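You operate a simulated robot arm through the tools that you are given. There is no shell and no other tool. Be economical: measure what you need, move in short steps, check, and stop when the job is done.

Carry out the task below with a simulated two-armed robot. There is one attempt and no reset: what you move stays moved.

Task
Carry the soak tub with both arms and set it on the wooden table.

Only the result counts: the job must be done as asked and must still hold three seconds after the hand-in. Knocking over, shifting, dropping, spilling or breaking anything else fails it.

Robot
Two 7-joint arms with two-finger parallel grippers on one trunk, on a base that drives. Base frame: it is fixed to the floor where the robot stands at the start and does not move with it; the origin is under the middle of the robot, x ahead of it, y to its left, z up. Readings come in cm, degrees, newtons and seconds.
The left shoulder is at the start at [6, 18.9, 117.8], the right one opposite. Places, roughly: wooden table [-50, 110, 80]. Payload 3.43 kg a hand.
The TCP of each hand is the grasp point between the finger pads, 3 cm short of the fingertips. In the tool frame z runs along the fingers and y along their closing line. The gripper opens to 9.4 cm. The fingers are 2.8 cm wide and 1 cm thick; the gripper's body (5 by 9.6 cm) begins 5.5 cm behind the TCP.
Orientation is told as [roll, pitch, yaw] about the base's x, y, z axes, in that order, counted from this pose: with the fingers straight down and closing along the base's y, the tool's x points along the base's -x, its y along +y and its z along -z.

Tools
- The arms move only by the tool move_arm. It takes "left_series", "right_series" or both (then of equal length, played together; a hand with none holds still); each is one flat list of numbers, 7 for each row, row after row: the shift along the base's x, y, z in units of 40 mm (1.0 is 40 mm), then the turn, a rotation vector about the base's x, y, z in units of 8 degrees (1.0 is 8 degrees), then the gripper command, from -1 (shut) to 1 (fully open), values between in proportion. In form: [x, y, z, wx, wy, wz, grip, x, y, z, wx, wy, wz, grip, ...]. A call has 1 to 12 rows; each row shifts and turns the commanded pose from where the row before left it. A call with a number of a shift or a turn outside -1 to 1 is refused whole. Rows are played at 5 a second. More than 5 cm and 8.6 degrees between two rows, or a gripper value outside its range, and nothing of the call is played. A pose out of reach is approached as far as the arm can. The call stops where the force on the tool passes 40 N (or 10 N more than at its start, if that is more) or the arm is blocked; 0.2 s more then pass. Each finger travels about 15.3 cm/s and halts on what it meets, pressing with about 39 N; the grip force reading is that of the motor and also rises with nothing between the fingers. The clock runs only during rows and for 0.2 s after the last one: add rows that do not move to give the fingers time. It gives the time, the measured TCP pose, the force on the tool (base axes), the opening and the grip force at its end, in the units of the frame above (readings bear some noise), with the torque about the TCP (base axes, N m) and any sound that the robot's microphone picked up, and new pictures: "show" is both (left out), scene, wrist or none (wrist: the cameras of the hands that moved).
- Cameras (640 x 400 px; columns grow to the right, rows downward): "scene" is now at [1.24, 2.36, 172.5]; the picture's right is [0.33, -0.94, 0.00], its down [-0.75, -0.26, -0.61] and it looks along [0.57, 0.20, -0.80] (base axes); focal length 282 px, centre (320, 200). "left" rides on the left gripper at [7.6, -1.4, -10.3] in its tool frame; the picture's right is [0.18, 0.98, 0.00], its down [-0.75, 0.14, -0.64] and it looks along [-0.63, 0.12, 0.77] (tool axes); focal length 243 px, centre (320, 200). "right" rides on the right gripper at [7.6, 1.4, -10.2] in its tool frame; the picture's right is [-0.18, 0.98, 0.00], its down [-0.75, -0.14, -0.64] and it looks along [-0.63, -0.12, 0.77] (tool axes); focal length 243 px, centre (320, 200). There is no depth. A picture from a camera that has moved, and an enlarged one, comes with that camera's place and axes in the base frame and with its lens.
- raise_lower(by): slides the trunk up (or, below 0, down) by that many cm; the arms and the scene camera ride with it, the base frame stays. It gives what a move gives, with no picture.
- roll_base(legs): drives the robot by 1 to 6 legs, each [ahead, left, turn to the left] in cm, cm and degrees, along the robot's own axes; the way and the turn of a leg run together, so that a leg with both is an arc; at most 150 cm and 180 degrees a leg. The arms and the cameras ride along, it lands a little off, and it stops where it bumps. It gives what a move gives, and a new picture of the scene camera.
- aim_head(pan, tilt): turns the head with the scene camera to pan (to the left, within 86 degrees either way) and tilt (down, from -29 to 69), counted from straight ahead of the robot. It gives what a move gives, and a new picture of the scene camera.
- close_up(camera, box): a new picture of the part [left, top, right, bottom] of that camera's present view, enlarged. The clock stands still meanwhile.
- hand_in(): hands the job in; it is judged then, once.

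Go step by step. Nothing tells you exact positions but the pictures and the camera data: compare them with the known pose of the tool, close in by small moves and look again before you grip or let go. The budget is 120 turns and 260 pictures, counting those below and the enlarged ones. Unless the task says otherwise, let go and move clear before handing in, and close with one line.

The tools are called as a command line: name --argument value ..., lists and objects as JSON in quotes. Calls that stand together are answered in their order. move_arm: Moves the arms, as the interface text tells. Its arguments: {"type":"object","properties":{"left_series":{"type":"array"},"right_series":{"type":"array"},"show":{"type":"string","enum":["both","scene","wrist","none"]}},"required":[]} The other tools are called the same way: raise_lower (by) slides the trunk up or down; roll_base (legs) drives the base; aim_head (pan, tilt) turns the head that bears the scene camera; close_up (camera, box) takes an enlarged picture of a part of a camera's view; hand_in () hands the job in.

At the start:

```text
time_s: 0.0
left_tcp_pos: [46.48, 28.62, 112.85]
left_orientation: [0.0, 0.0, 0.0]
left_force: [-0.1, -0.6, -1.1]
left_torque: [-0.03, -0.01, 0.0]
left_gripper_width: 9.4
left_grip_force: 0.1
right_tcp_pos: [34.45, -5.66, 113.29]
right_orientation: [0.0, 0.0, 0.0]
right_force: [0.7, 0.9, 0.0]
right_torque: [0.03, 0.01, 0.02]
right_gripper_width: 9.39
right_grip_force: 0.0
trunk travel left (down, up): [-85.0, 14.0]
robot x, y, heading: [0.29, 0.11, -0.1]
head pan, tilt: [19.1, 52.7]
```

scene: 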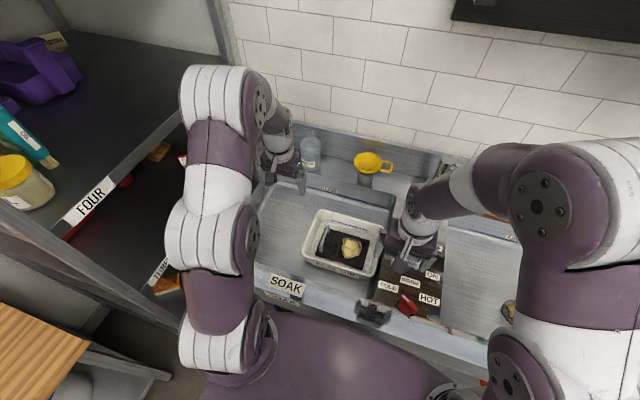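
right: 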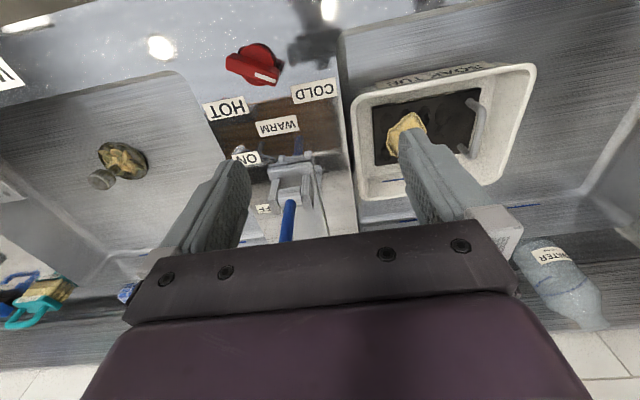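
left: 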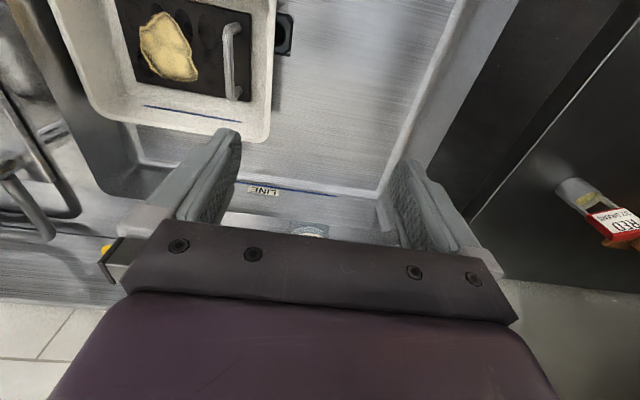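

I see a white soak tub in the left sink basin with a plate and food in it. I'll look more closely before planning.

close_up --camera "scene" --box '[240, 140, 480, 320]'

close_up --camera "right" --box '[320, 30, 640, 230]'

aim_head --pan 80 --tilt 45

```text
2.22 times, centred on (360, 230) of scene
camera zoom: at [1.24, 2.36, 172.5], right [0.33, -0.94, 0.0], down [-0.75, -0.26, -0.61], along [0.57, 0.2, -0.8], focal length 628 px, centre (231, 133)
```

zoom: 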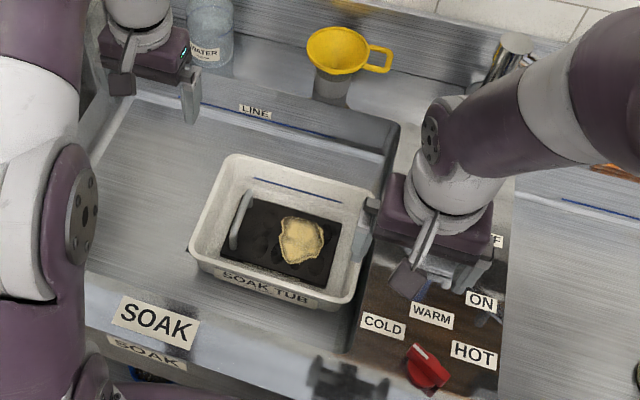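

```text
2.00 times, centred on (480, 130) of right
camera zoom: at [26.85, -4.27, 123.58], right [0.18, 0.98, 0.0], down [0.75, -0.14, 0.64], along [0.63, -0.12, -0.77], focal length 485 px, centre (0, 340)
```

zoom: 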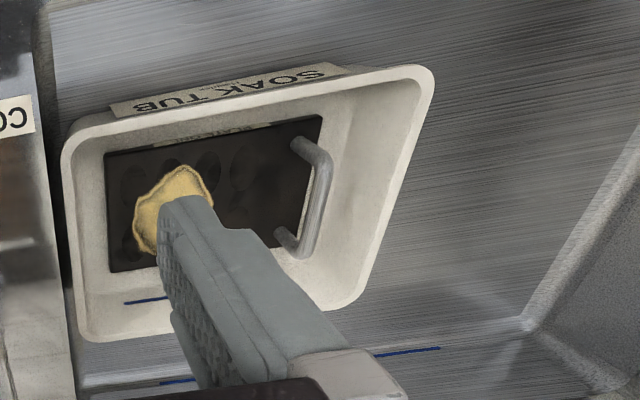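

```text
time_s: 1.3
left_tcp_pos: [46.39, 28.54, 112.75]
left_orientation: [0.0, 0.1, 0.0]
left_force: [-0.6, -0.8, -0.1]
left_torque: [-0.01, -0.01, -0.05]
left_gripper_width: 9.39
left_grip_force: 0.1
right_tcp_pos: [34.43, -5.63, 113.36]
right_orientation: [0.0, 0.0, -0.1]
right_force: [-0.1, 0.2, -0.2]
right_torque: [0.0, 0.03, 0.0]
right_gripper_width: 9.41
right_grip_force: 0.1
trunk travel left (down, up): [-85.0, 14.0]
robot x, y, heading: [0.1, 0.16, -0.0]
head pan, tilt: [80.0, 45.0]
camera scene: at [-4.37, 7.93, 173.55], right [0.98, -0.17, 0.0], down [-0.12, -0.7, -0.71], along [0.12, 0.7, -0.71], focal length 282 px, centre (320, 200)
```

scene: 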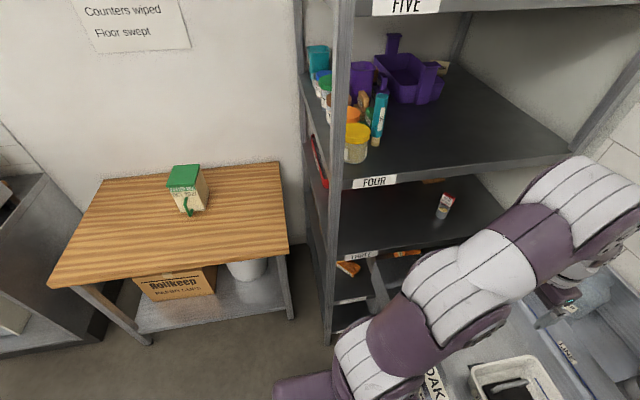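

The tub rim is at about x 39–58, y −2…22, z ≈ 87. The wooden table spans about x −90…−5, y 73…135, with a carton near its middle. I'll look around for driving clearances.

aim_head --pan 86 --tilt 15

aim_head --pan -86 --tilt 45

aim_head --pan 15 --tilt 60

```text
time_s: 2.3
left_tcp_pos: [46.46, 28.53, 112.86]
left_orientation: [0.0, 0.0, 0.0]
left_force: [0.9, 0.1, -0.2]
left_torque: [-0.02, 0.0, -0.02]
left_gripper_width: 9.39
left_grip_force: 0.1
right_tcp_pos: [34.48, -5.68, 113.45]
right_orientation: [-0.1, 0.1, 0.0]
right_force: [-0.3, 0.2, -0.7]
right_torque: [-0.02, -0.02, 0.03]
right_gripper_width: 9.42
right_grip_force: 0.1
trunk travel left (down, up): [-85.0, 14.0]
robot x, y, heading: [-0.19, -0.05, -0.1]
head pan, tilt: [85.9, 15.0]
camera scene: at [-5.13, 9.25, 178.23], right [1.0, -0.07, 0.0], down [-0.02, -0.26, -0.97], along [0.07, 0.96, -0.26], focal length 282 px, centre (320, 200)
```

scene: 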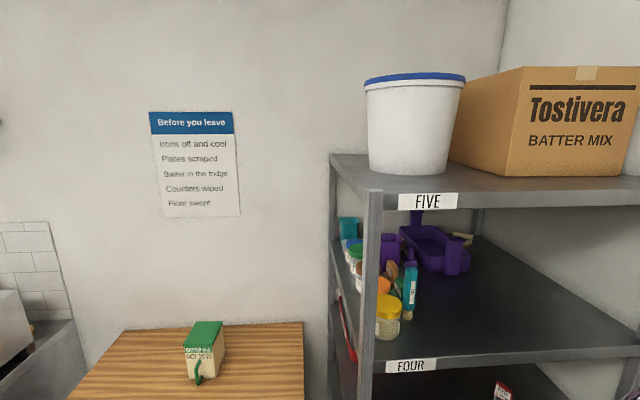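

```text
time_s: 4.9
left_tcp_pos: [46.49, 28.69, 112.87]
left_orientation: [0.0, 0.0, 0.0]
left_force: [0.6, -0.3, 0.5]
left_torque: [-0.01, 0.0, 0.01]
left_gripper_width: 9.39
left_grip_force: 0.0
right_tcp_pos: [34.45, -5.58, 113.32]
right_orientation: [0.1, 0.0, 0.0]
right_force: [0.2, 0.6, 1.0]
right_torque: [-0.02, 0.01, 0.0]
right_gripper_width: 9.41
right_grip_force: 0.1
trunk travel left (down, up): [-85.0, 14.0]
robot x, y, heading: [-0.23, 0.01, -0.1]
head pan, tilt: [-85.9, 45.0]
camera scene: at [-5.21, -8.18, 173.56], right [-1.0, -0.07, 0.0], down [-0.05, 0.71, -0.71], along [0.05, -0.71, -0.71], focal length 282 px, centre (320, 200)
```

scene: 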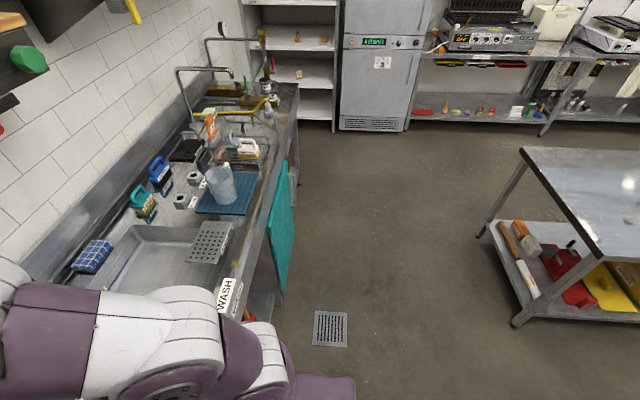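

```text
time_s: 6.6
left_tcp_pos: [46.41, 28.57, 112.8]
left_orientation: [0.0, 0.0, 0.0]
left_force: [0.8, -0.2, -0.5]
left_torque: [0.01, -0.01, -0.01]
left_gripper_width: 9.39
left_grip_force: 0.1
right_tcp_pos: [34.52, -5.66, 113.3]
right_orientation: [0.0, -0.1, -0.1]
right_force: [-0.1, 0.4, 0.4]
right_torque: [-0.02, -0.01, -0.02]
right_gripper_width: 9.4
right_grip_force: 0.0
trunk travel left (down, up): [-85.0, 14.0]
robot x, y, heading: [0.34, -0.09, 0.0]
head pan, tilt: [15.0, 60.0]
camera scene: at [0.65, 1.65, 171.61], right [0.26, -0.97, 0.0], down [-0.84, -0.22, -0.5], along [0.48, 0.13, -0.87], focal length 282 px, centre (320, 200)
```

scene: 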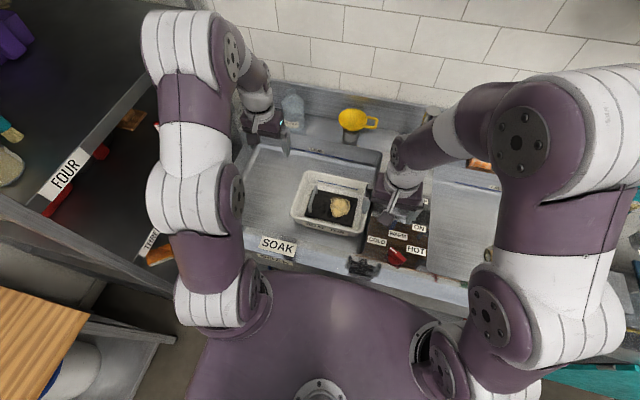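

Nothing stands in the way of backing off a little. I'll bring both open hands above the tub's left and right walls at a safe height and look.

move_arm --left_series '[0.1, -0.38, -0.69, 0, 0, 0, 1, 0.1, -0.38, -0.69, 0, 0, 0, 1, 0.1, -0.38, -0.69, 0, 0, 0, 1, 0.1, -0.38, -0.69, 0, 0, 0, 1, 0, 0, 0, 0, 0, 0, 1]' --right_series '[0.84, 0.22, -0.7, 0, 0, 0, 1, 0.84, 0.22, -0.7, 0, 0, 0, 1, 0.84, 0.22, -0.7, 0, 0, 0, 1, 0.84, 0.22, -0.7, 0, 0, 0, 1, 0, 0, 0, 0, 0, 0, 1]' --show "both"

```text
time_s: 7.8
left_tcp_pos: [47.85, 22.42, 101.87]
left_orientation: [-0.1, 0.0, 0.1]
left_force: [0.2, 0.2, 0.6]
left_torque: [0.02, -0.04, -0.01]
left_gripper_width: 9.38
left_grip_force: 0.0
right_tcp_pos: [47.99, -2.16, 102.63]
right_orientation: [0.0, -0.1, 0.0]
right_force: [-0.5, 0.0, 0.3]
right_torque: [0.02, -0.01, -0.01]
right_gripper_width: 9.38
right_grip_force: 0.0
trunk travel left (down, up): [-85.0, 14.0]
robot x, y, heading: [-0.37, -0.11, 0.1]
head pan, tilt: [15.0, 60.0]
camera scene: at [0.46, 1.65, 171.61], right [0.26, -0.97, 0.0], down [-0.84, -0.22, -0.5], along [0.48, 0.13, -0.87], focal length 282 px, centre (320, 200)
camera right: at [40.3, -0.75, 112.78], right [0.18, 0.98, 0.0], down [0.75, -0.14, 0.64], along [0.63, -0.12, -0.77], focal length 243 px, centre (320, 200)
camera left: at [40.12, 20.93, 111.94], right [-0.18, 0.98, 0.0], down [0.75, 0.14, 0.64], along [0.63, 0.12, -0.77], focal length 243 px, centre (320, 200)
```

scene: 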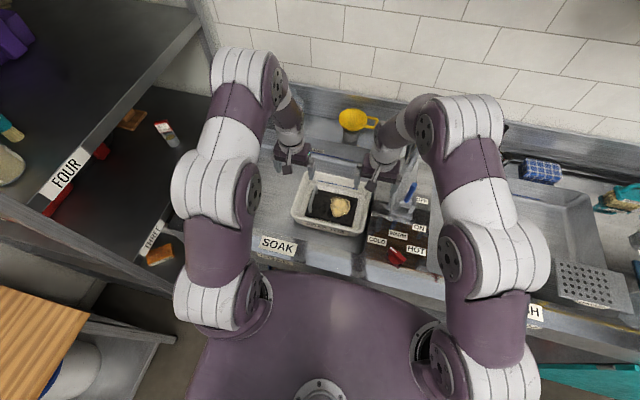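
right: 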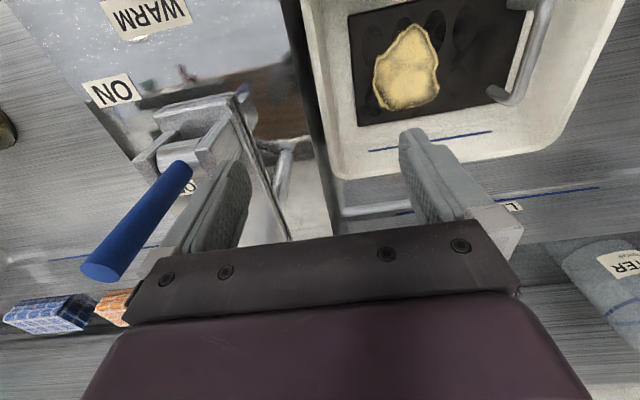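
left: 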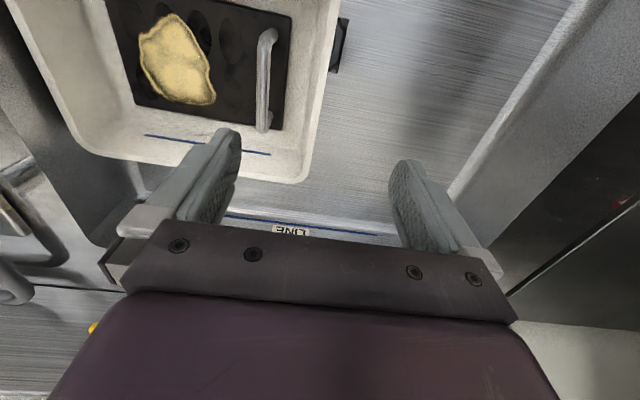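

Rim edges are confirmed at y≈22.6 and −2.2. I'll check the faucet near the right hand and the plate handle near the left wall.

close_up --camera "scene" --box '[260, 130, 460, 270]'

close_up --camera "left" --box '[80, 0, 400, 200]'

close_up --camera "right" --box '[80, 50, 560, 290]'

```text
2.86 times, centred on (360, 200) of scene
camera zoom: at [0.46, 1.65, 171.61], right [0.26, -0.97, 0.0], down [-0.84, -0.22, -0.5], along [0.48, 0.13, -0.87], focal length 807 px, centre (206, 200)
```

zoom: 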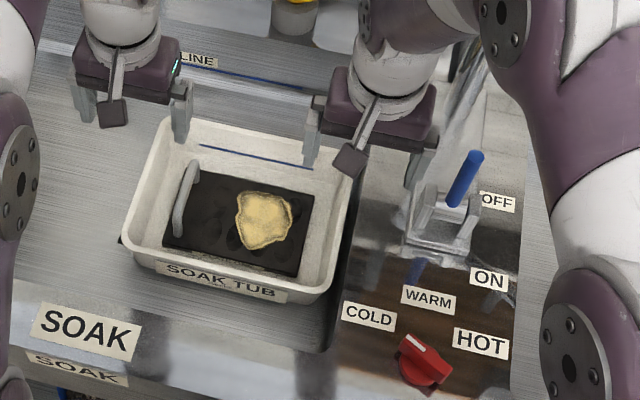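

```text
2.00 times, centred on (240, 100) of left
camera zoom: at [40.12, 20.93, 111.94], right [-0.18, 0.98, 0.0], down [0.75, 0.14, 0.64], along [0.63, 0.12, -0.77], focal length 485 px, centre (480, 400)
```

zoom: 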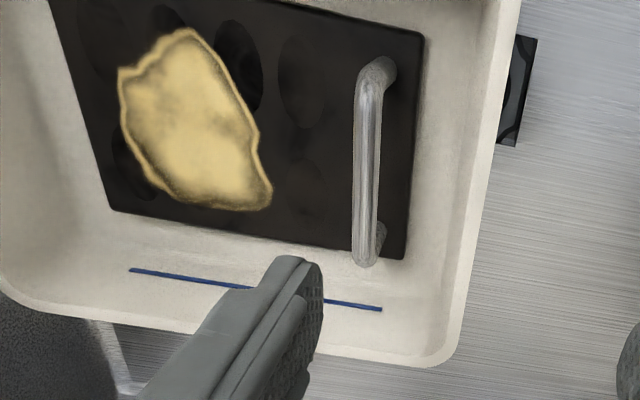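

```text
1.33 times, centred on (320, 170) of right
camera zoom: at [40.3, -0.75, 112.78], right [0.18, 0.98, 0.0], down [0.75, -0.14, 0.64], along [0.63, -0.12, -0.77], focal length 324 px, centre (320, 240)
```

zoom: 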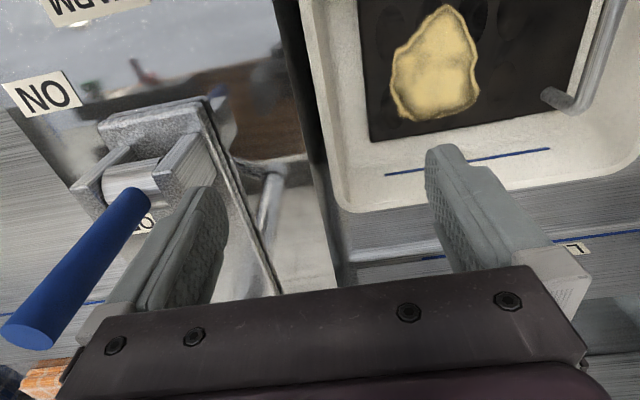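

A blue lever on the panel (about x 48, y −12.4, up to z 106) sits close outside the right hand, and the plate's handle is near y 17.3 inside the tub. I'll narrow the openings and come down part-way.

move_arm --left_series '[0, -0.2, 0, 0, 0, 0, -0.06, 0, 0, 0, 0, 0, 0, -0.06, 0, 0, -0.74, 0, 0, 0, -0.06, 0, 0, -0.74, 0, 0, 0, -0.06, 0, 0, -0.74, 0, 0, 0, -0.06, 0, 0, 0, 0, 0, 0, -0.06]' --right_series '[0, 0.19, 0, 0, 0, 0, 0.06, 0, 0, 0, 0, 0, 0, 0.06, 0, 0, -0.8, 0, 0, 0, 0.06, 0, 0, -0.8, 0, 0, 0, 0.06, 0, 0, -0.8, 0, 0, 0, 0.06, 0, 0, 0, 0, 0, 0, 0.06]' --show "both"

close_up --camera "scene" --box '[260, 110, 460, 250]'

```text
time_s: 9.0
left_tcp_pos: [47.79, 21.69, 94.55]
left_orientation: [0.0, -0.1, 0.0]
left_force: [-0.6, -0.1, -0.8]
left_torque: [0.0, -0.03, 0.02]
left_gripper_width: 4.41
left_grip_force: 0.2
right_tcp_pos: [47.83, -1.42, 94.98]
right_orientation: [0.0, 0.0, 0.1]
right_force: [-0.6, -0.3, -1.1]
right_torque: [0.0, -0.03, 0.0]
right_gripper_width: 4.98
right_grip_force: 0.0
trunk travel left (down, up): [-85.0, 14.0]
robot x, y, heading: [-0.21, 0.16, 0.2]
head pan, tilt: [15.0, 60.0]
stopped in row 5 (right hand): the force on the tool passed its limit (the readings are from after the stop); the commanded pose is now the measured one
camera scene: at [0.29, 1.67, 171.6], right [0.26, -0.97, 0.0], down [-0.84, -0.22, -0.5], along [0.48, 0.13, -0.87], focal length 282 px, centre (320, 200)
camera right: at [40.23, 0.09, 105.2], right [0.18, 0.98, 0.0], down [0.75, -0.14, 0.64], along [0.63, -0.12, -0.77], focal length 243 px, centre (320, 200)
camera left: at [40.08, 20.27, 104.69], right [-0.18, 0.98, 0.0], down [0.75, 0.14, 0.64], along [0.63, 0.12, -0.77], focal length 243 px, centre (320, 200)
```

scene: 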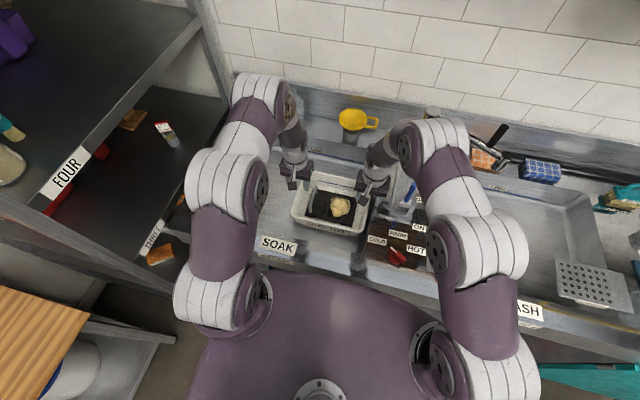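
right: 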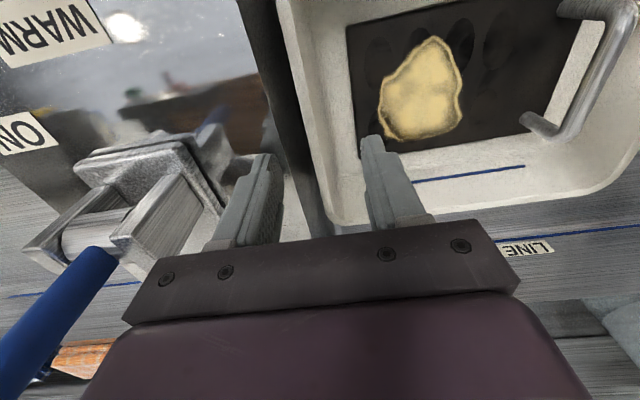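
left: 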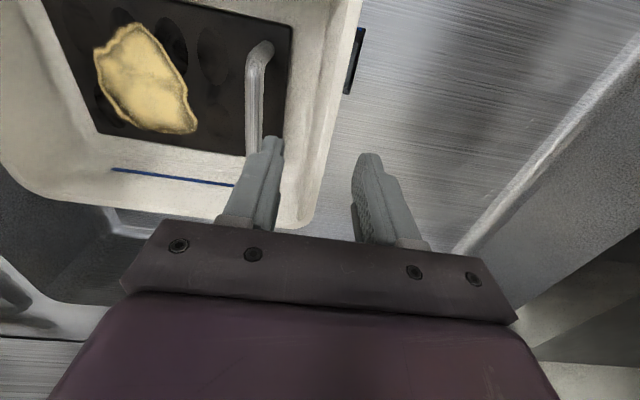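

```text
2.86 times, centred on (360, 180) of scene
camera zoom: at [0.29, 1.67, 171.6], right [0.26, -0.97, 0.0], down [-0.84, -0.22, -0.5], along [0.48, 0.13, -0.87], focal length 807 px, centre (206, 257)
```

zoom: 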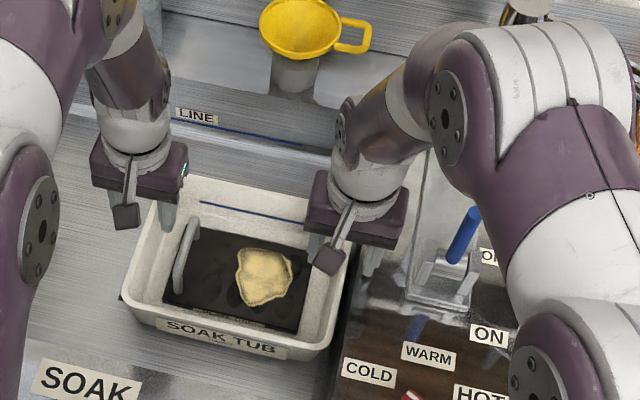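

The right hand reported a brief force at z≈95, though it now reads nearly zero. I'll look closely for what it may have touched.

close_up --camera "right" --box '[160, 60, 480, 260]'

close_up --camera "scene" --box '[340, 150, 440, 220]'

close_up --camera "left" --box '[160, 60, 480, 260]'

```text
2.00 times, centred on (320, 160) of right
camera zoom: at [40.23, 0.09, 105.2], right [0.18, 0.98, 0.0], down [0.75, -0.14, 0.64], along [0.63, -0.12, -0.77], focal length 485 px, centre (320, 280)
```

zoom: 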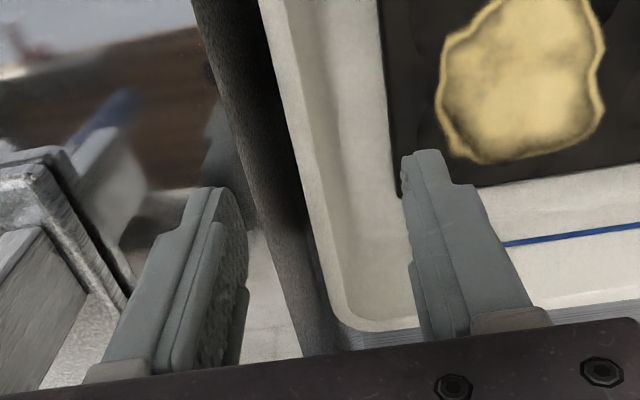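

```text
5.71 times, centred on (390, 185) of scene
camera zoom: at [0.29, 1.67, 171.6], right [0.26, -0.97, 0.0], down [-0.84, -0.22, -0.5], along [0.48, 0.13, -0.87], focal length 1614 px, centre (-80, 286)
```

zoom: 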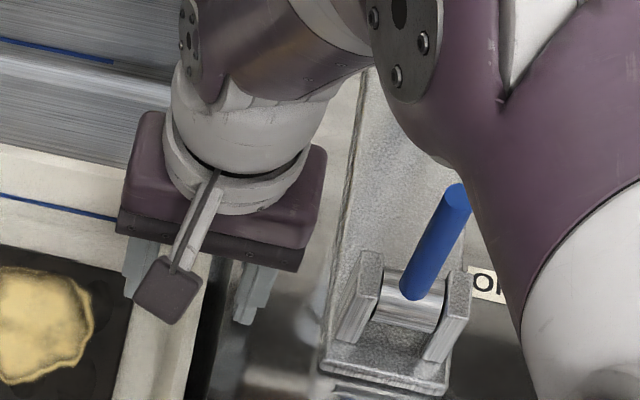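

```text
2.00 times, centred on (320, 160) of left
camera zoom: at [40.08, 20.27, 104.69], right [-0.18, 0.98, 0.0], down [0.75, 0.14, 0.64], along [0.63, 0.12, -0.77], focal length 485 px, centre (320, 280)
```

zoom: 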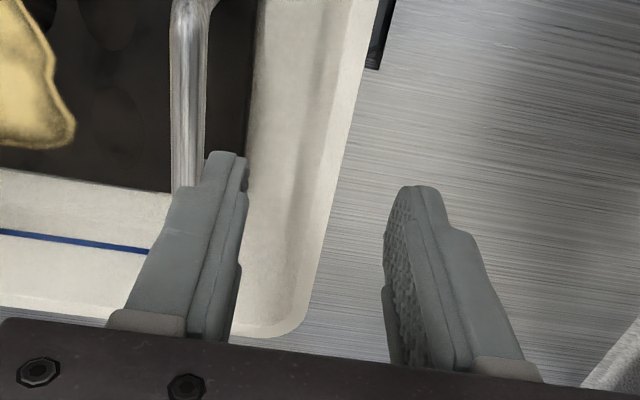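

I see no contact, so it was probably a jolt from the speed. I'll continue down slowly.

move_arm --left_series '[0, 0, -0.25, 0, 0, 0, -0.06, 0, 0, -0.25, 0, 0, 0, -0.06, 0, 0, -0.25, 0, 0, 0, -0.06, 0, 0, 0, 0, 0, 0, -0.06]' --right_series '[0, 0, -0.25, 0, 0, 0, 0.06, 0, 0, -0.25, 0, 0, 0, 0.06, 0, 0, -0.25, 0, 0, 0, 0.06, 0, 0, 0, 0, 0, 0, 0.06]' --show "wrist"

```text
time_s: 9.3
left_tcp_pos: [47.89, 21.56, 94.3]
left_orientation: [0.0, -0.1, -0.1]
left_force: [0.8, 0.6, -0.9]
left_torque: [-0.02, 0.01, 0.0]
left_gripper_width: 4.4
left_grip_force: 0.1
right_tcp_pos: [47.88, -1.31, 94.94]
right_orientation: [-0.1, 0.2, 0.1]
right_force: [-5.6, 0.5, 11.0]
right_torque: [-0.29, 0.08, -0.06]
right_gripper_width: 5.01
right_grip_force: 0.1
trunk travel left (down, up): [-85.0, 14.0]
robot x, y, heading: [0.0, -0.23, 0.3]
head pan, tilt: [15.0, 60.0]
stopped in row 1 (right hand): the force on the tool passed its limit (the readings are from after the stop); the commanded pose is now the measured one
camera right: at [40.29, 0.13, 105.23], right [0.18, 0.98, 0.0], down [0.76, -0.14, 0.64], along [0.63, -0.12, -0.77], focal length 243 px, centre (320, 200)
camera left: at [40.17, 20.26, 104.51], right [-0.18, 0.98, 0.0], down [0.75, 0.14, 0.64], along [0.63, 0.12, -0.77], focal length 243 px, centre (320, 200)
```

right: 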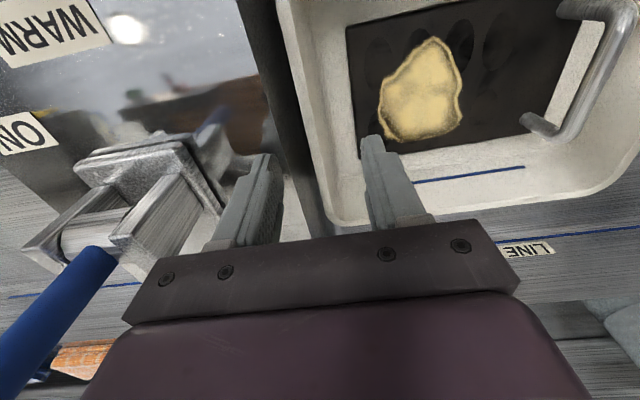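
left: 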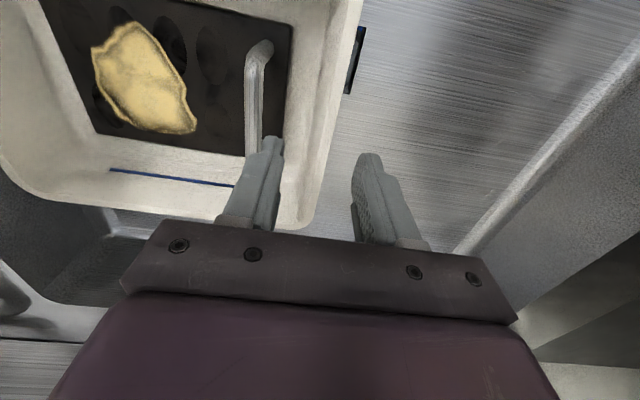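

The right outer fingertip is touching the deck edge (deck ≈ z 92, edge y ≈ −3.6), so the tub sits in a recessed basin too close to the wall. I'll raise the right hand, grip the left wall with the left hand and slide the tub left for clearance.

move_arm --left_series '[0, 0, 0, 0, 0, 0, -0.06, 0, 0, 0, 0, 0, 0, -0.06, 0, 0, -0.3, 0, 0, 0, -0.06, 0, 0, -0.3, 0, 0, 0, -0.06, 0, 0, -0.3, 0, 0, 0, -0.06, 0, 0, -0.3, 0, 0, 0, -0.06, 0, 0, -0.3, 0, 0, 0, -0.06, 0, 0, -0.3, 0, 0, 0, -0.06, 0, 0, 0, 0, 0, 0, -0.06]' --right_series '[0, 0, 0.5, 0, 0, 0, 0.06, 0, 0, 0.5, 0, 0, 0, 0.06, 0, 0, 0, 0, 0, 0, 0.06, 0, 0, 0, 0, 0, 0, 0.06, 0, 0, 0, 0, 0, 0, 0.06, 0, 0, 0, 0, 0, 0, 0.06, 0, 0, 0, 0, 0, 0, 0.06, 0, 0, 0, 0, 0, 0, 0.06, 0, 0, 0, 0, 0, 0, 0.06]' --show "both"

close_up --camera "left" --box '[160, 60, 480, 260]'

close_up --camera "scene" --box '[260, 150, 400, 248]'

```text
time_s: 11.3
left_tcp_pos: [47.97, 21.72, 87.26]
left_orientation: [-0.1, 0.0, 0.0]
left_force: [0.4, 0.8, -0.1]
left_torque: [-0.01, 0.01, -0.02]
left_gripper_width: 4.44
left_grip_force: 0.1
right_tcp_pos: [48.21, -1.31, 98.83]
right_orientation: [-0.2, 0.2, 0.0]
right_force: [0.1, -0.4, 0.7]
right_torque: [0.03, 0.02, -0.03]
right_gripper_width: 5.0
right_grip_force: 0.1
trunk travel left (down, up): [-85.0, 14.0]
robot x, y, heading: [-0.23, 0.03, -0.2]
head pan, tilt: [15.0, 60.0]
camera scene: at [0.65, 1.64, 171.61], right [0.26, -0.97, 0.0], down [-0.84, -0.22, -0.5], along [0.48, 0.13, -0.87], focal length 282 px, centre (320, 200)
camera right: at [40.58, 0.14, 109.01], right [0.19, 0.98, 0.0], down [0.76, -0.14, 0.64], along [0.63, -0.12, -0.77], focal length 243 px, centre (320, 200)
camera left: at [40.33, 20.17, 97.38], right [-0.18, 0.98, 0.0], down [0.75, 0.14, 0.64], along [0.63, 0.12, -0.77], focal length 243 px, centre (320, 200)
```

scene: 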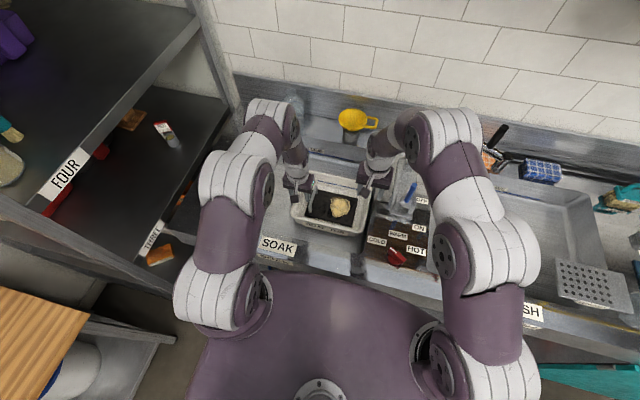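
right: 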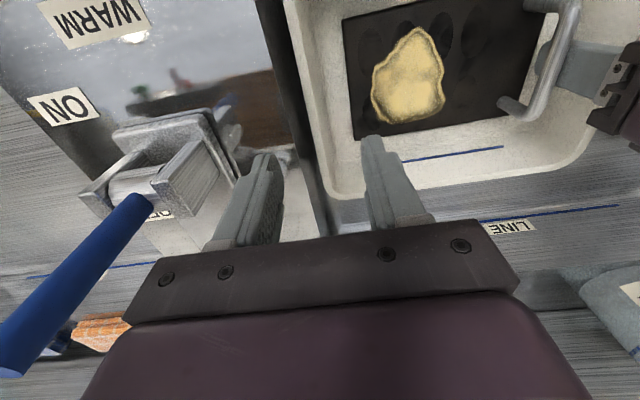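
left: 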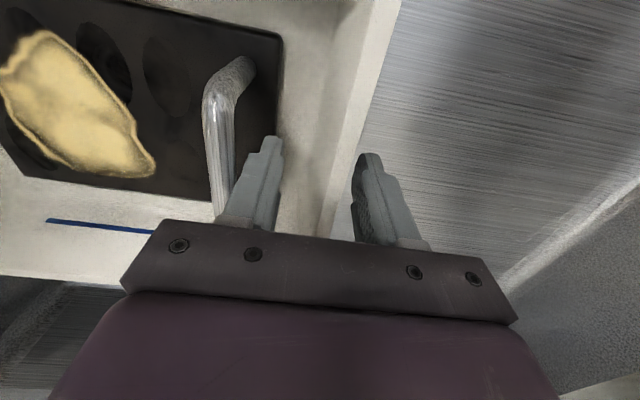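

```text
2.00 times, centred on (320, 160) of left
camera zoom: at [40.33, 20.17, 97.38], right [-0.18, 0.98, 0.0], down [0.75, 0.14, 0.64], along [0.63, 0.12, -0.77], focal length 485 px, centre (320, 280)
```

zoom: 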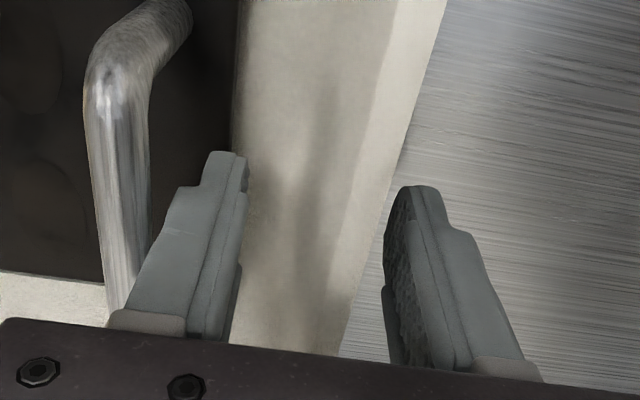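

```text
4.08 times, centred on (330, 199) of scene
camera zoom: at [0.65, 1.64, 171.61], right [0.26, -0.97, 0.0], down [-0.84, -0.22, -0.5], along [0.48, 0.13, -0.87], focal length 1153 px, centre (279, 204)
```

zoom: 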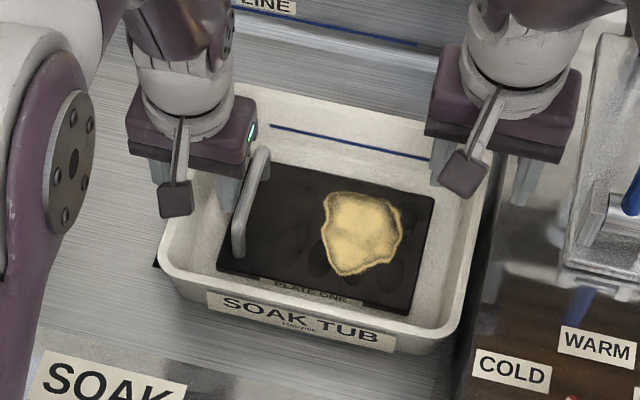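

The left fingers straddle the left rim correctly. Down another centimetre, then close the left gripper.

move_arm --left_series '[0, 0.05, -0.15, 0, 0, 0, -0.06, 0, 0.02, -0.12, 0, 0, 0, -0.06, 0, 0, 0, 0, 0, 0, -1, 0, 0, 0, 0, 0, 0, -1, 0, 0, 0, 0, 0, 0, -1]' --show "wrist"

```text
time_s: 12.5
left_tcp_pos: [47.95, 21.78, 86.1]
left_orientation: [0.1, 0.0, 0.0]
left_force: [-1.0, -1.1, 4.6]
left_torque: [-1.97, 0.58, -0.08]
left_gripper_width: 1.02
left_grip_force: 38.8
right_tcp_pos: [48.22, -1.34, 98.84]
right_orientation: [0.1, 0.3, 0.0]
right_force: [0.4, 0.4, 0.4]
right_torque: [-0.03, 0.02, -0.01]
right_gripper_width: 4.99
right_grip_force: 0.0
trunk travel left (down, up): [-85.0, 14.0]
robot x, y, heading: [0.09, 0.3, 0.0]
head pan, tilt: [15.0, 60.0]
camera left: at [40.31, 20.43, 96.21], right [-0.18, 0.98, 0.0], down [0.75, 0.14, 0.64], along [0.63, 0.12, -0.77], focal length 243 px, centre (320, 200)
```

left: 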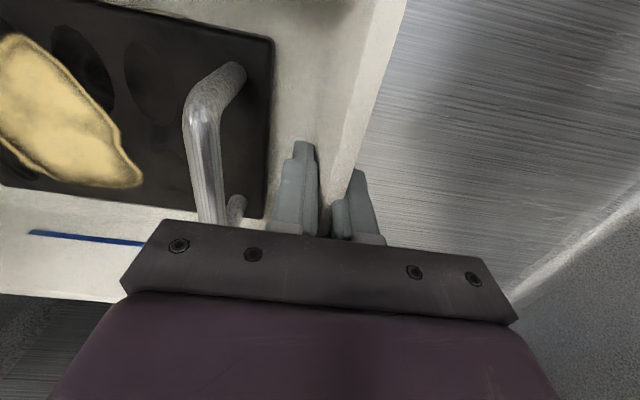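

Gripped, 1 cm wide wall. Now slide the tub left slowly by about 5 cm.

move_arm --left_series '[0, 0.15, 0, 0, 0, 0, -1, 0, 0.15, 0, 0, 0, 0, -1, 0, 0.15, 0, 0, 0, 0, -1, 0, 0.15, 0, 0, 0, 0, -1, 0, 0.15, 0, 0, 0, 0, -1, 0, 0.15, 0, 0, 0, 0, -1, 0, 0.15, 0, 0, 0, 0, -1, 0, 0.15, 0, 0, 0, 0, -1, 0, 0, 0, 0, 0, 0, -1]' --show "scene"

close_up --camera "right" --box '[160, 0, 640, 260]'

```text
time_s: 14.5
left_tcp_pos: [47.93, 26.7, 86.08]
left_orientation: [0.1, -0.1, -0.1]
left_force: [0.3, -5.2, 16.6]
left_torque: [-2.02, 0.5, -0.05]
left_gripper_width: 1.1
left_grip_force: 38.8
right_tcp_pos: [48.07, -1.41, 98.95]
right_orientation: [-0.1, 0.3, -0.1]
right_force: [0.1, -0.4, -1.5]
right_torque: [-0.02, 0.0, -0.03]
right_gripper_width: 4.99
right_grip_force: 0.1
trunk travel left (down, up): [-85.0, 14.0]
robot x, y, heading: [0.04, -0.15, -0.1]
head pan, tilt: [15.0, 60.0]
camera scene: at [0.46, 1.44, 171.62], right [0.26, -0.97, 0.0], down [-0.84, -0.22, -0.5], along [0.48, 0.13, -0.87], focal length 282 px, centre (320, 200)
```

scene: 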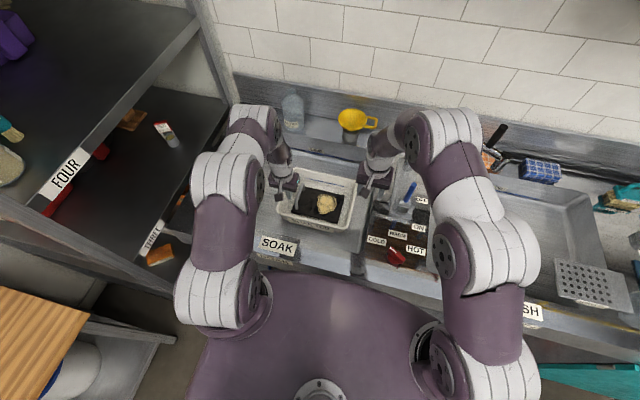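

```text
1.33 times, centred on (400, 130) of right
camera zoom: at [40.46, 0.01, 109.07], right [0.19, 0.98, 0.0], down [0.76, -0.14, 0.64], along [0.63, -0.12, -0.77], focal length 324 px, centre (213, 293)
```

zoom: 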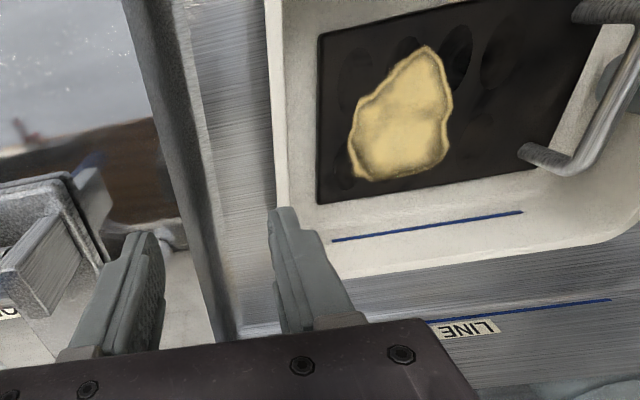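

The tub slid cleanly; the right rim is now near y 2.8. I'll move the right hand over it and come down part-way.

move_arm --right_series '[0, 0.4, 0, 0, 0, 0, 0.06, 0, 0.4, 0, 0, 0, 0, 0.06, 0, 0.4, 0, 0, 0, 0, 0.06, 0, 0, -0.4, 0, 0, 0, 0.06, 0, 0, -0.4, 0, 0, 0, 0.06, 0, 0, -0.4, 0, 0, 0, 0.06, 0, 0, -0.4, 0, 0, 0, 0.06, 0, 0, -0.4, 0, 0, 0, 0.06, 0, 0, 0, 0, 0, 0, 0.06]' --left_series '[0, 0, 0, 0, 0, 0, -1, 0, 0, 0, 0, 0, 0, -1, 0, 0, 0, 0, 0, 0, -1, 0, 0, 0, 0, 0, 0, -1, 0, 0, 0, 0, 0, 0, -1, 0, 0, 0, 0, 0, 0, -1, 0, 0, 0, 0, 0, 0, -1, 0, 0, 0, 0, 0, 0, -1, 0, 0, 0, 0, 0, 0, -1]' --show "none"

close_up --camera "right" --box '[160, 60, 480, 260]'

```text
time_s: 16.5
left_tcp_pos: [47.9, 26.68, 86.09]
left_orientation: [0.1, 0.0, -0.1]
left_force: [1.5, -6.1, 17.6]
left_torque: [-2.02, -0.18, -0.01]
left_gripper_width: 1.05
left_grip_force: 39.7
right_tcp_pos: [47.8, 3.58, 90.81]
right_orientation: [-0.1, 0.2, -0.2]
right_force: [0.9, 0.2, -0.5]
right_torque: [0.01, -0.01, -0.01]
right_gripper_width: 5.02
right_grip_force: 0.0
trunk travel left (down, up): [-85.0, 14.0]
robot x, y, heading: [0.2, -0.31, 0.1]
head pan, tilt: [15.0, 60.0]
```

```text
2.00 times, centred on (320, 160) of right
camera zoom: at [40.2, 4.92, 101.07], right [0.19, 0.98, 0.0], down [0.76, -0.14, 0.64], along [0.63, -0.12, -0.77], focal length 485 px, centre (320, 280)
```

zoom: 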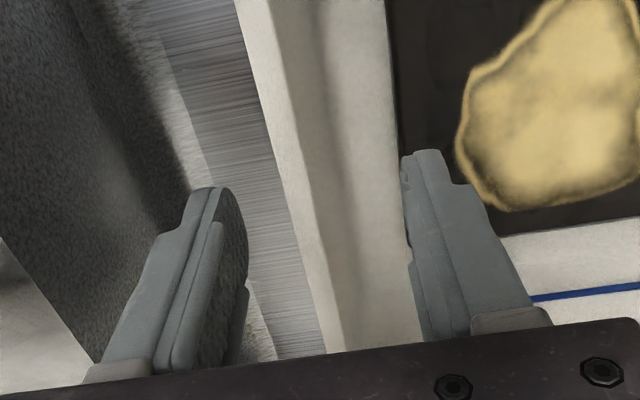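

The right fingers straddle the rim. Going down to grip height and closing.

move_arm --right_series '[0, 0, -0.3, 0, 0, 0, 0.06, 0, 0, -0.3, 0, 0, 0, 0.06, 0, 0, -0.3, 0, 0, 0, 0.06, 0, 0, -0.25, 0, 0, 0, 0.06, 0, 0, 0, 0, 0, 0, 0.06, 0, 0, 0, 0, 0, 0, -1, 0, 0, 0, 0, 0, 0, -1, 0, 0, 0, 0, 0, 0, -1]' --left_series '[0, 0, 0, 0, 0, 0, -1, 0, 0, 0, 0, 0, 0, -1, 0, 0, 0, 0, 0, 0, -1, 0, 0, 0, 0, 0, 0, -1, 0, 0, 0, 0, 0, 0, -1, 0, 0, 0, 0, 0, 0, -1, 0, 0, 0, 0, 0, 0, -1, 0, 0, 0, 0, 0, 0, -1]' --show "wrist"

```text
time_s: 18.0
left_tcp_pos: [47.87, 26.72, 85.97]
left_orientation: [0.2, -0.1, 0.1]
left_force: [-0.2, 2.5, 7.7]
left_torque: [-2.07, 0.59, 0.14]
left_gripper_width: 1.07
left_grip_force: 39.0
right_tcp_pos: [48.26, 3.59, 86.56]
right_orientation: [0.2, 0.0, -0.1]
right_force: [-4.1, -6.7, 11.9]
right_torque: [2.08, 0.6, 0.48]
right_gripper_width: 1.03
right_grip_force: 39.0
trunk travel left (down, up): [-85.0, 14.0]
robot x, y, heading: [0.23, -0.1, 0.0]
head pan, tilt: [15.0, 60.0]
stopped in row 7 (right hand): the force on the tool passed its limit (the readings are from after the stop); the commanded pose is now the measured one
camera right: at [40.66, 4.8, 96.75], right [0.19, 0.98, 0.0], down [0.75, -0.14, 0.64], along [0.63, -0.12, -0.77], focal length 243 px, centre (320, 200)
camera left: at [40.11, 25.29, 96.18], right [-0.19, 0.98, 0.0], down [0.75, 0.14, 0.64], along [0.63, 0.12, -0.77], focal length 243 px, centre (320, 200)
```

right: 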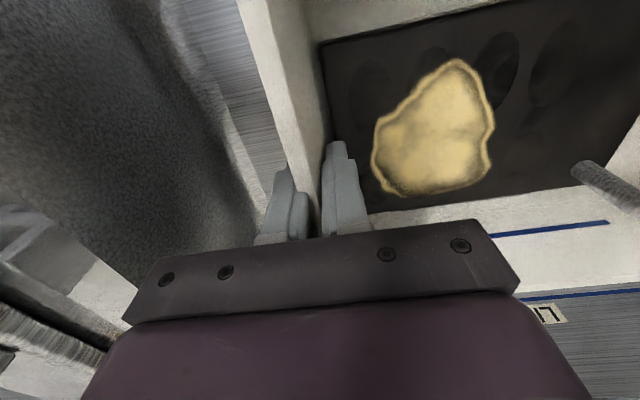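
left: 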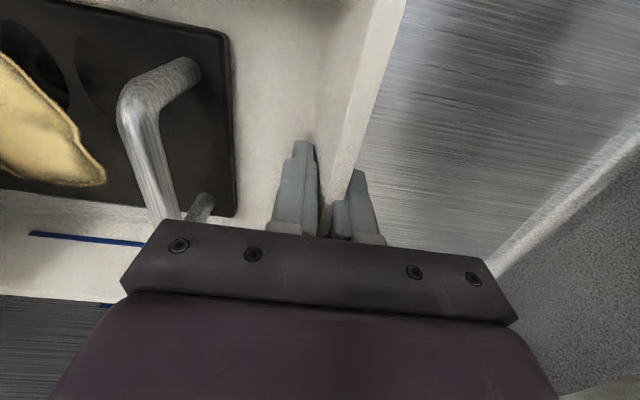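

Both walls are gripped. Lift both arms slowly by a few centimetres and check.

move_arm --right_series '[0, 0, 0.1, 0, 0, 0, -1, 0, 0, 0.15, 0, 0, 0, -1, 0, 0, 0.2, 0, 0, 0, -1, 0, 0, 0.2, 0, 0, 0, -1, 0, 0, 0.2, 0, 0, 0, -1, 0, 0, 0, 0, 0, 0, -1]' --left_series '[0, 0, 0.1, 0, 0, 0, -1, 0, 0, 0.15, 0, 0, 0, -1, 0, 0, 0.2, 0, 0, 0, -1, 0, 0, 0.2, 0, 0, 0, -1, 0, 0, 0.2, 0, 0, 0, -1, 0, 0, 0, 0, 0, 0, -1]' --show "both"

```text
time_s: 19.4
left_tcp_pos: [47.93, 26.95, 89.29]
left_orientation: [-0.1, 0.0, 0.0]
left_force: [2.8, -6.8, -5.5]
left_torque: [-1.74, -0.16, 0.35]
left_gripper_width: 1.07
left_grip_force: 39.2
right_tcp_pos: [48.61, 3.59, 89.71]
right_orientation: [0.0, 0.2, -0.1]
right_force: [-3.5, 6.9, -2.4]
right_torque: [2.18, 0.16, 0.44]
right_gripper_width: 1.08
right_grip_force: 39.0
trunk travel left (down, up): [-85.0, 14.0]
robot x, y, heading: [-0.13, 0.17, -0.0]
head pan, tilt: [15.0, 60.0]
camera scene: at [0.82, 1.7, 171.6], right [0.26, -0.97, 0.0], down [-0.84, -0.22, -0.5], along [0.48, 0.13, -0.87], focal length 282 px, centre (320, 200)
camera right: at [40.9, 5.01, 99.95], right [0.19, 0.98, 0.0], down [0.76, -0.14, 0.64], along [0.63, -0.12, -0.77], focal length 243 px, centre (320, 200)
camera left: at [40.32, 25.52, 99.51], right [-0.18, 0.98, 0.0], down [0.75, 0.14, 0.64], along [0.63, 0.12, -0.77], focal length 243 px, centre (320, 200)
```

scene: 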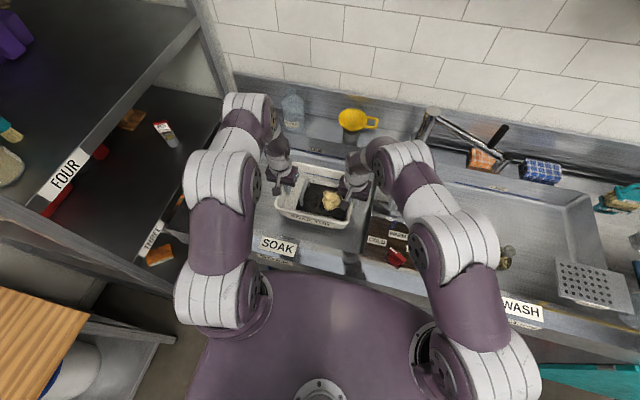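
right: 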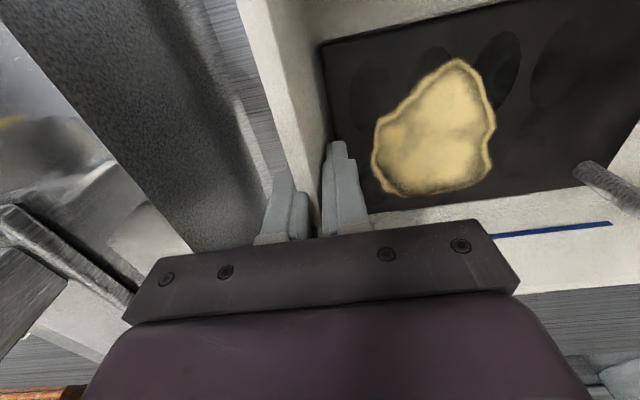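
left: 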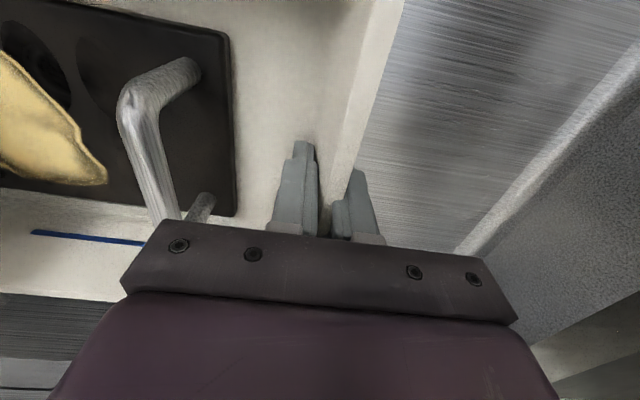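

The tub is airborne and level, total weight only about 8 N. I'll raise with the trunk, then a bit more with the arms.

raise_lower --by 13

move_arm --right_series '[0, 0, 0.3, 0, 0, 0, -1, 0, 0, 0.3, 0, 0, 0, -1, 0, 0, 0.3, 0, 0, 0, -1, 0, 0, 0.3, 0, 0, 0, -1, 0, 0, 0.3, 0, 0, 0, -1, 0, 0, 0.3, 0, 0, 0, -1, 0, 0, 0.3, 0, 0, 0, -1, 0, 0, 0.3, 0, 0, 0, -1, 0, 0, 0, 0, 0, 0, -1]' --left_series '[0, 0, 0.3, 0, 0, 0, -1, 0, 0, 0.3, 0, 0, 0, -1, 0, 0, 0.3, 0, 0, 0, -1, 0, 0, 0.3, 0, 0, 0, -1, 0, 0, 0.3, 0, 0, 0, -1, 0, 0, 0.3, 0, 0, 0, -1, 0, 0, 0.3, 0, 0, 0, -1, 0, 0, 0.3, 0, 0, 0, -1, 0, 0, 0, 0, 0, 0, -1]' --show "both"

```text
time_s: 21.0
left_tcp_pos: [48.07, 26.92, 102.3]
left_orientation: [-0.1, 0.0, 0.0]
left_force: [4.5, -15.0, -4.4]
left_torque: [-1.71, -0.28, 0.46]
left_gripper_width: 1.03
left_grip_force: 39.0
right_tcp_pos: [48.56, 3.57, 102.73]
right_orientation: [0.0, 0.1, -0.1]
right_force: [-4.6, 15.3, -3.1]
right_torque: [2.03, 0.28, 0.55]
right_gripper_width: 1.02
right_grip_force: 39.0
trunk travel left (down, up): [-98.0, 1.0]
robot x, y, heading: [-0.19, 0.13, -0.2]
head pan, tilt: [15.0, 60.0]
```

```text
time_s: 23.0
left_tcp_pos: [48.2, 26.95, 111.95]
left_orientation: [0.0, 0.1, 0.0]
left_force: [4.6, -33.5, -4.1]
left_torque: [-1.74, -0.46, 0.38]
left_gripper_width: 1.07
left_grip_force: 38.9
right_tcp_pos: [48.5, 3.47, 112.45]
right_orientation: [0.1, 0.1, -0.1]
right_force: [-4.9, 33.2, -3.7]
right_torque: [1.94, 0.49, 0.57]
right_gripper_width: 1.03
right_grip_force: 39.2
trunk travel left (down, up): [-98.0, 1.0]
robot x, y, heading: [-0.24, -0.0, -0.1]
head pan, tilt: [15.0, 60.0]
camera scene: at [0.81, 1.7, 184.6], right [0.26, -0.97, 0.0], down [-0.84, -0.22, -0.5], along [0.48, 0.13, -0.87], focal length 282 px, centre (320, 200)
camera right: at [41.02, 4.93, 122.58], right [0.19, 0.98, 0.0], down [0.75, -0.14, 0.64], along [0.63, -0.12, -0.77], focal length 243 px, centre (320, 200)
camera left: at [40.45, 25.48, 122.09], right [-0.18, 0.98, 0.0], down [0.75, 0.14, 0.64], along [0.63, 0.12, -0.77], focal length 243 px, centre (320, 200)
```

scene: 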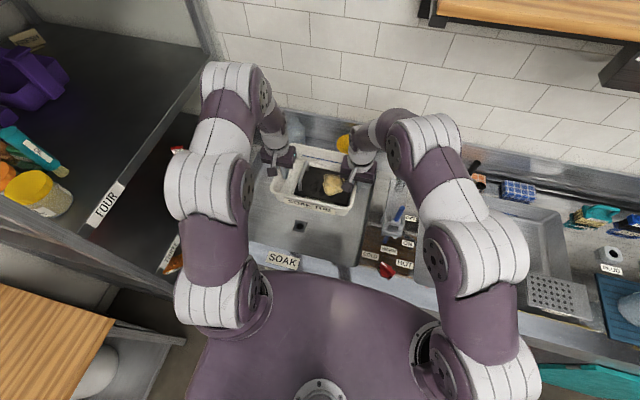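
right: 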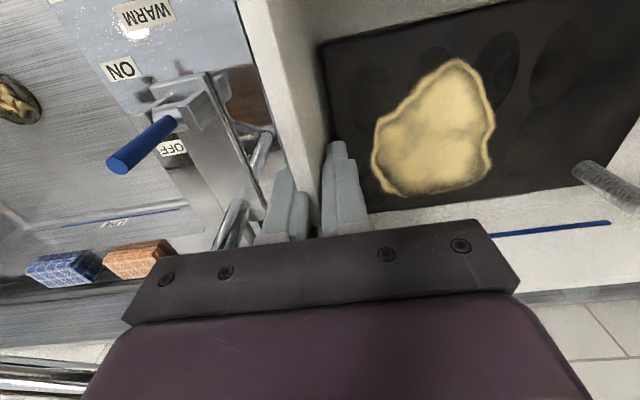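
left: 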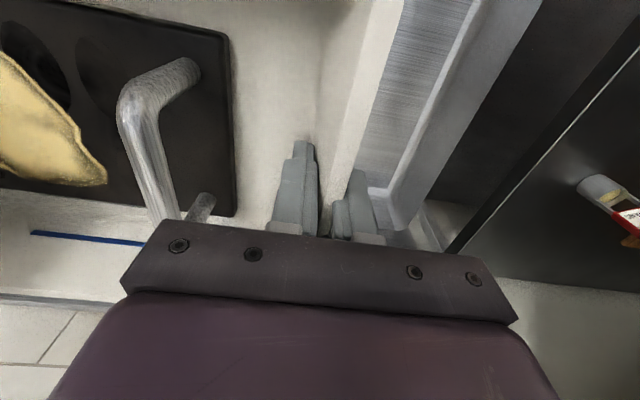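

Squeeze forces show the hands pulling apart (±33 N), so I'll relieve that by easing both inward slightly.

move_arm --right_series '[0, 0.05, 0, 0, 0, 0, -1, 0, 0, 0, 0, 0, 0, -1]' --left_series '[0, -0.05, 0, 0, 0, 0, -1, 0, 0, 0, 0, 0, 0, -1]' --show "none"

```text
time_s: 23.6
left_tcp_pos: [48.08, 26.87, 111.89]
left_orientation: [0.1, 0.2, 0.0]
left_force: [0.7, 13.1, -4.8]
left_torque: [-1.73, 1.48, 0.09]
left_gripper_width: 1.06
left_grip_force: 38.9
right_tcp_pos: [48.51, 3.52, 112.24]
right_orientation: [-0.2, 0.3, -0.1]
right_force: [-1.1, -12.9, -3.8]
right_torque: [1.97, -1.54, 0.21]
right_gripper_width: 1.06
right_grip_force: 39.4
trunk travel left (down, up): [-98.0, 1.0]
robot x, y, heading: [0.17, -0.07, -0.1]
head pan, tilt: [15.0, 60.0]
```

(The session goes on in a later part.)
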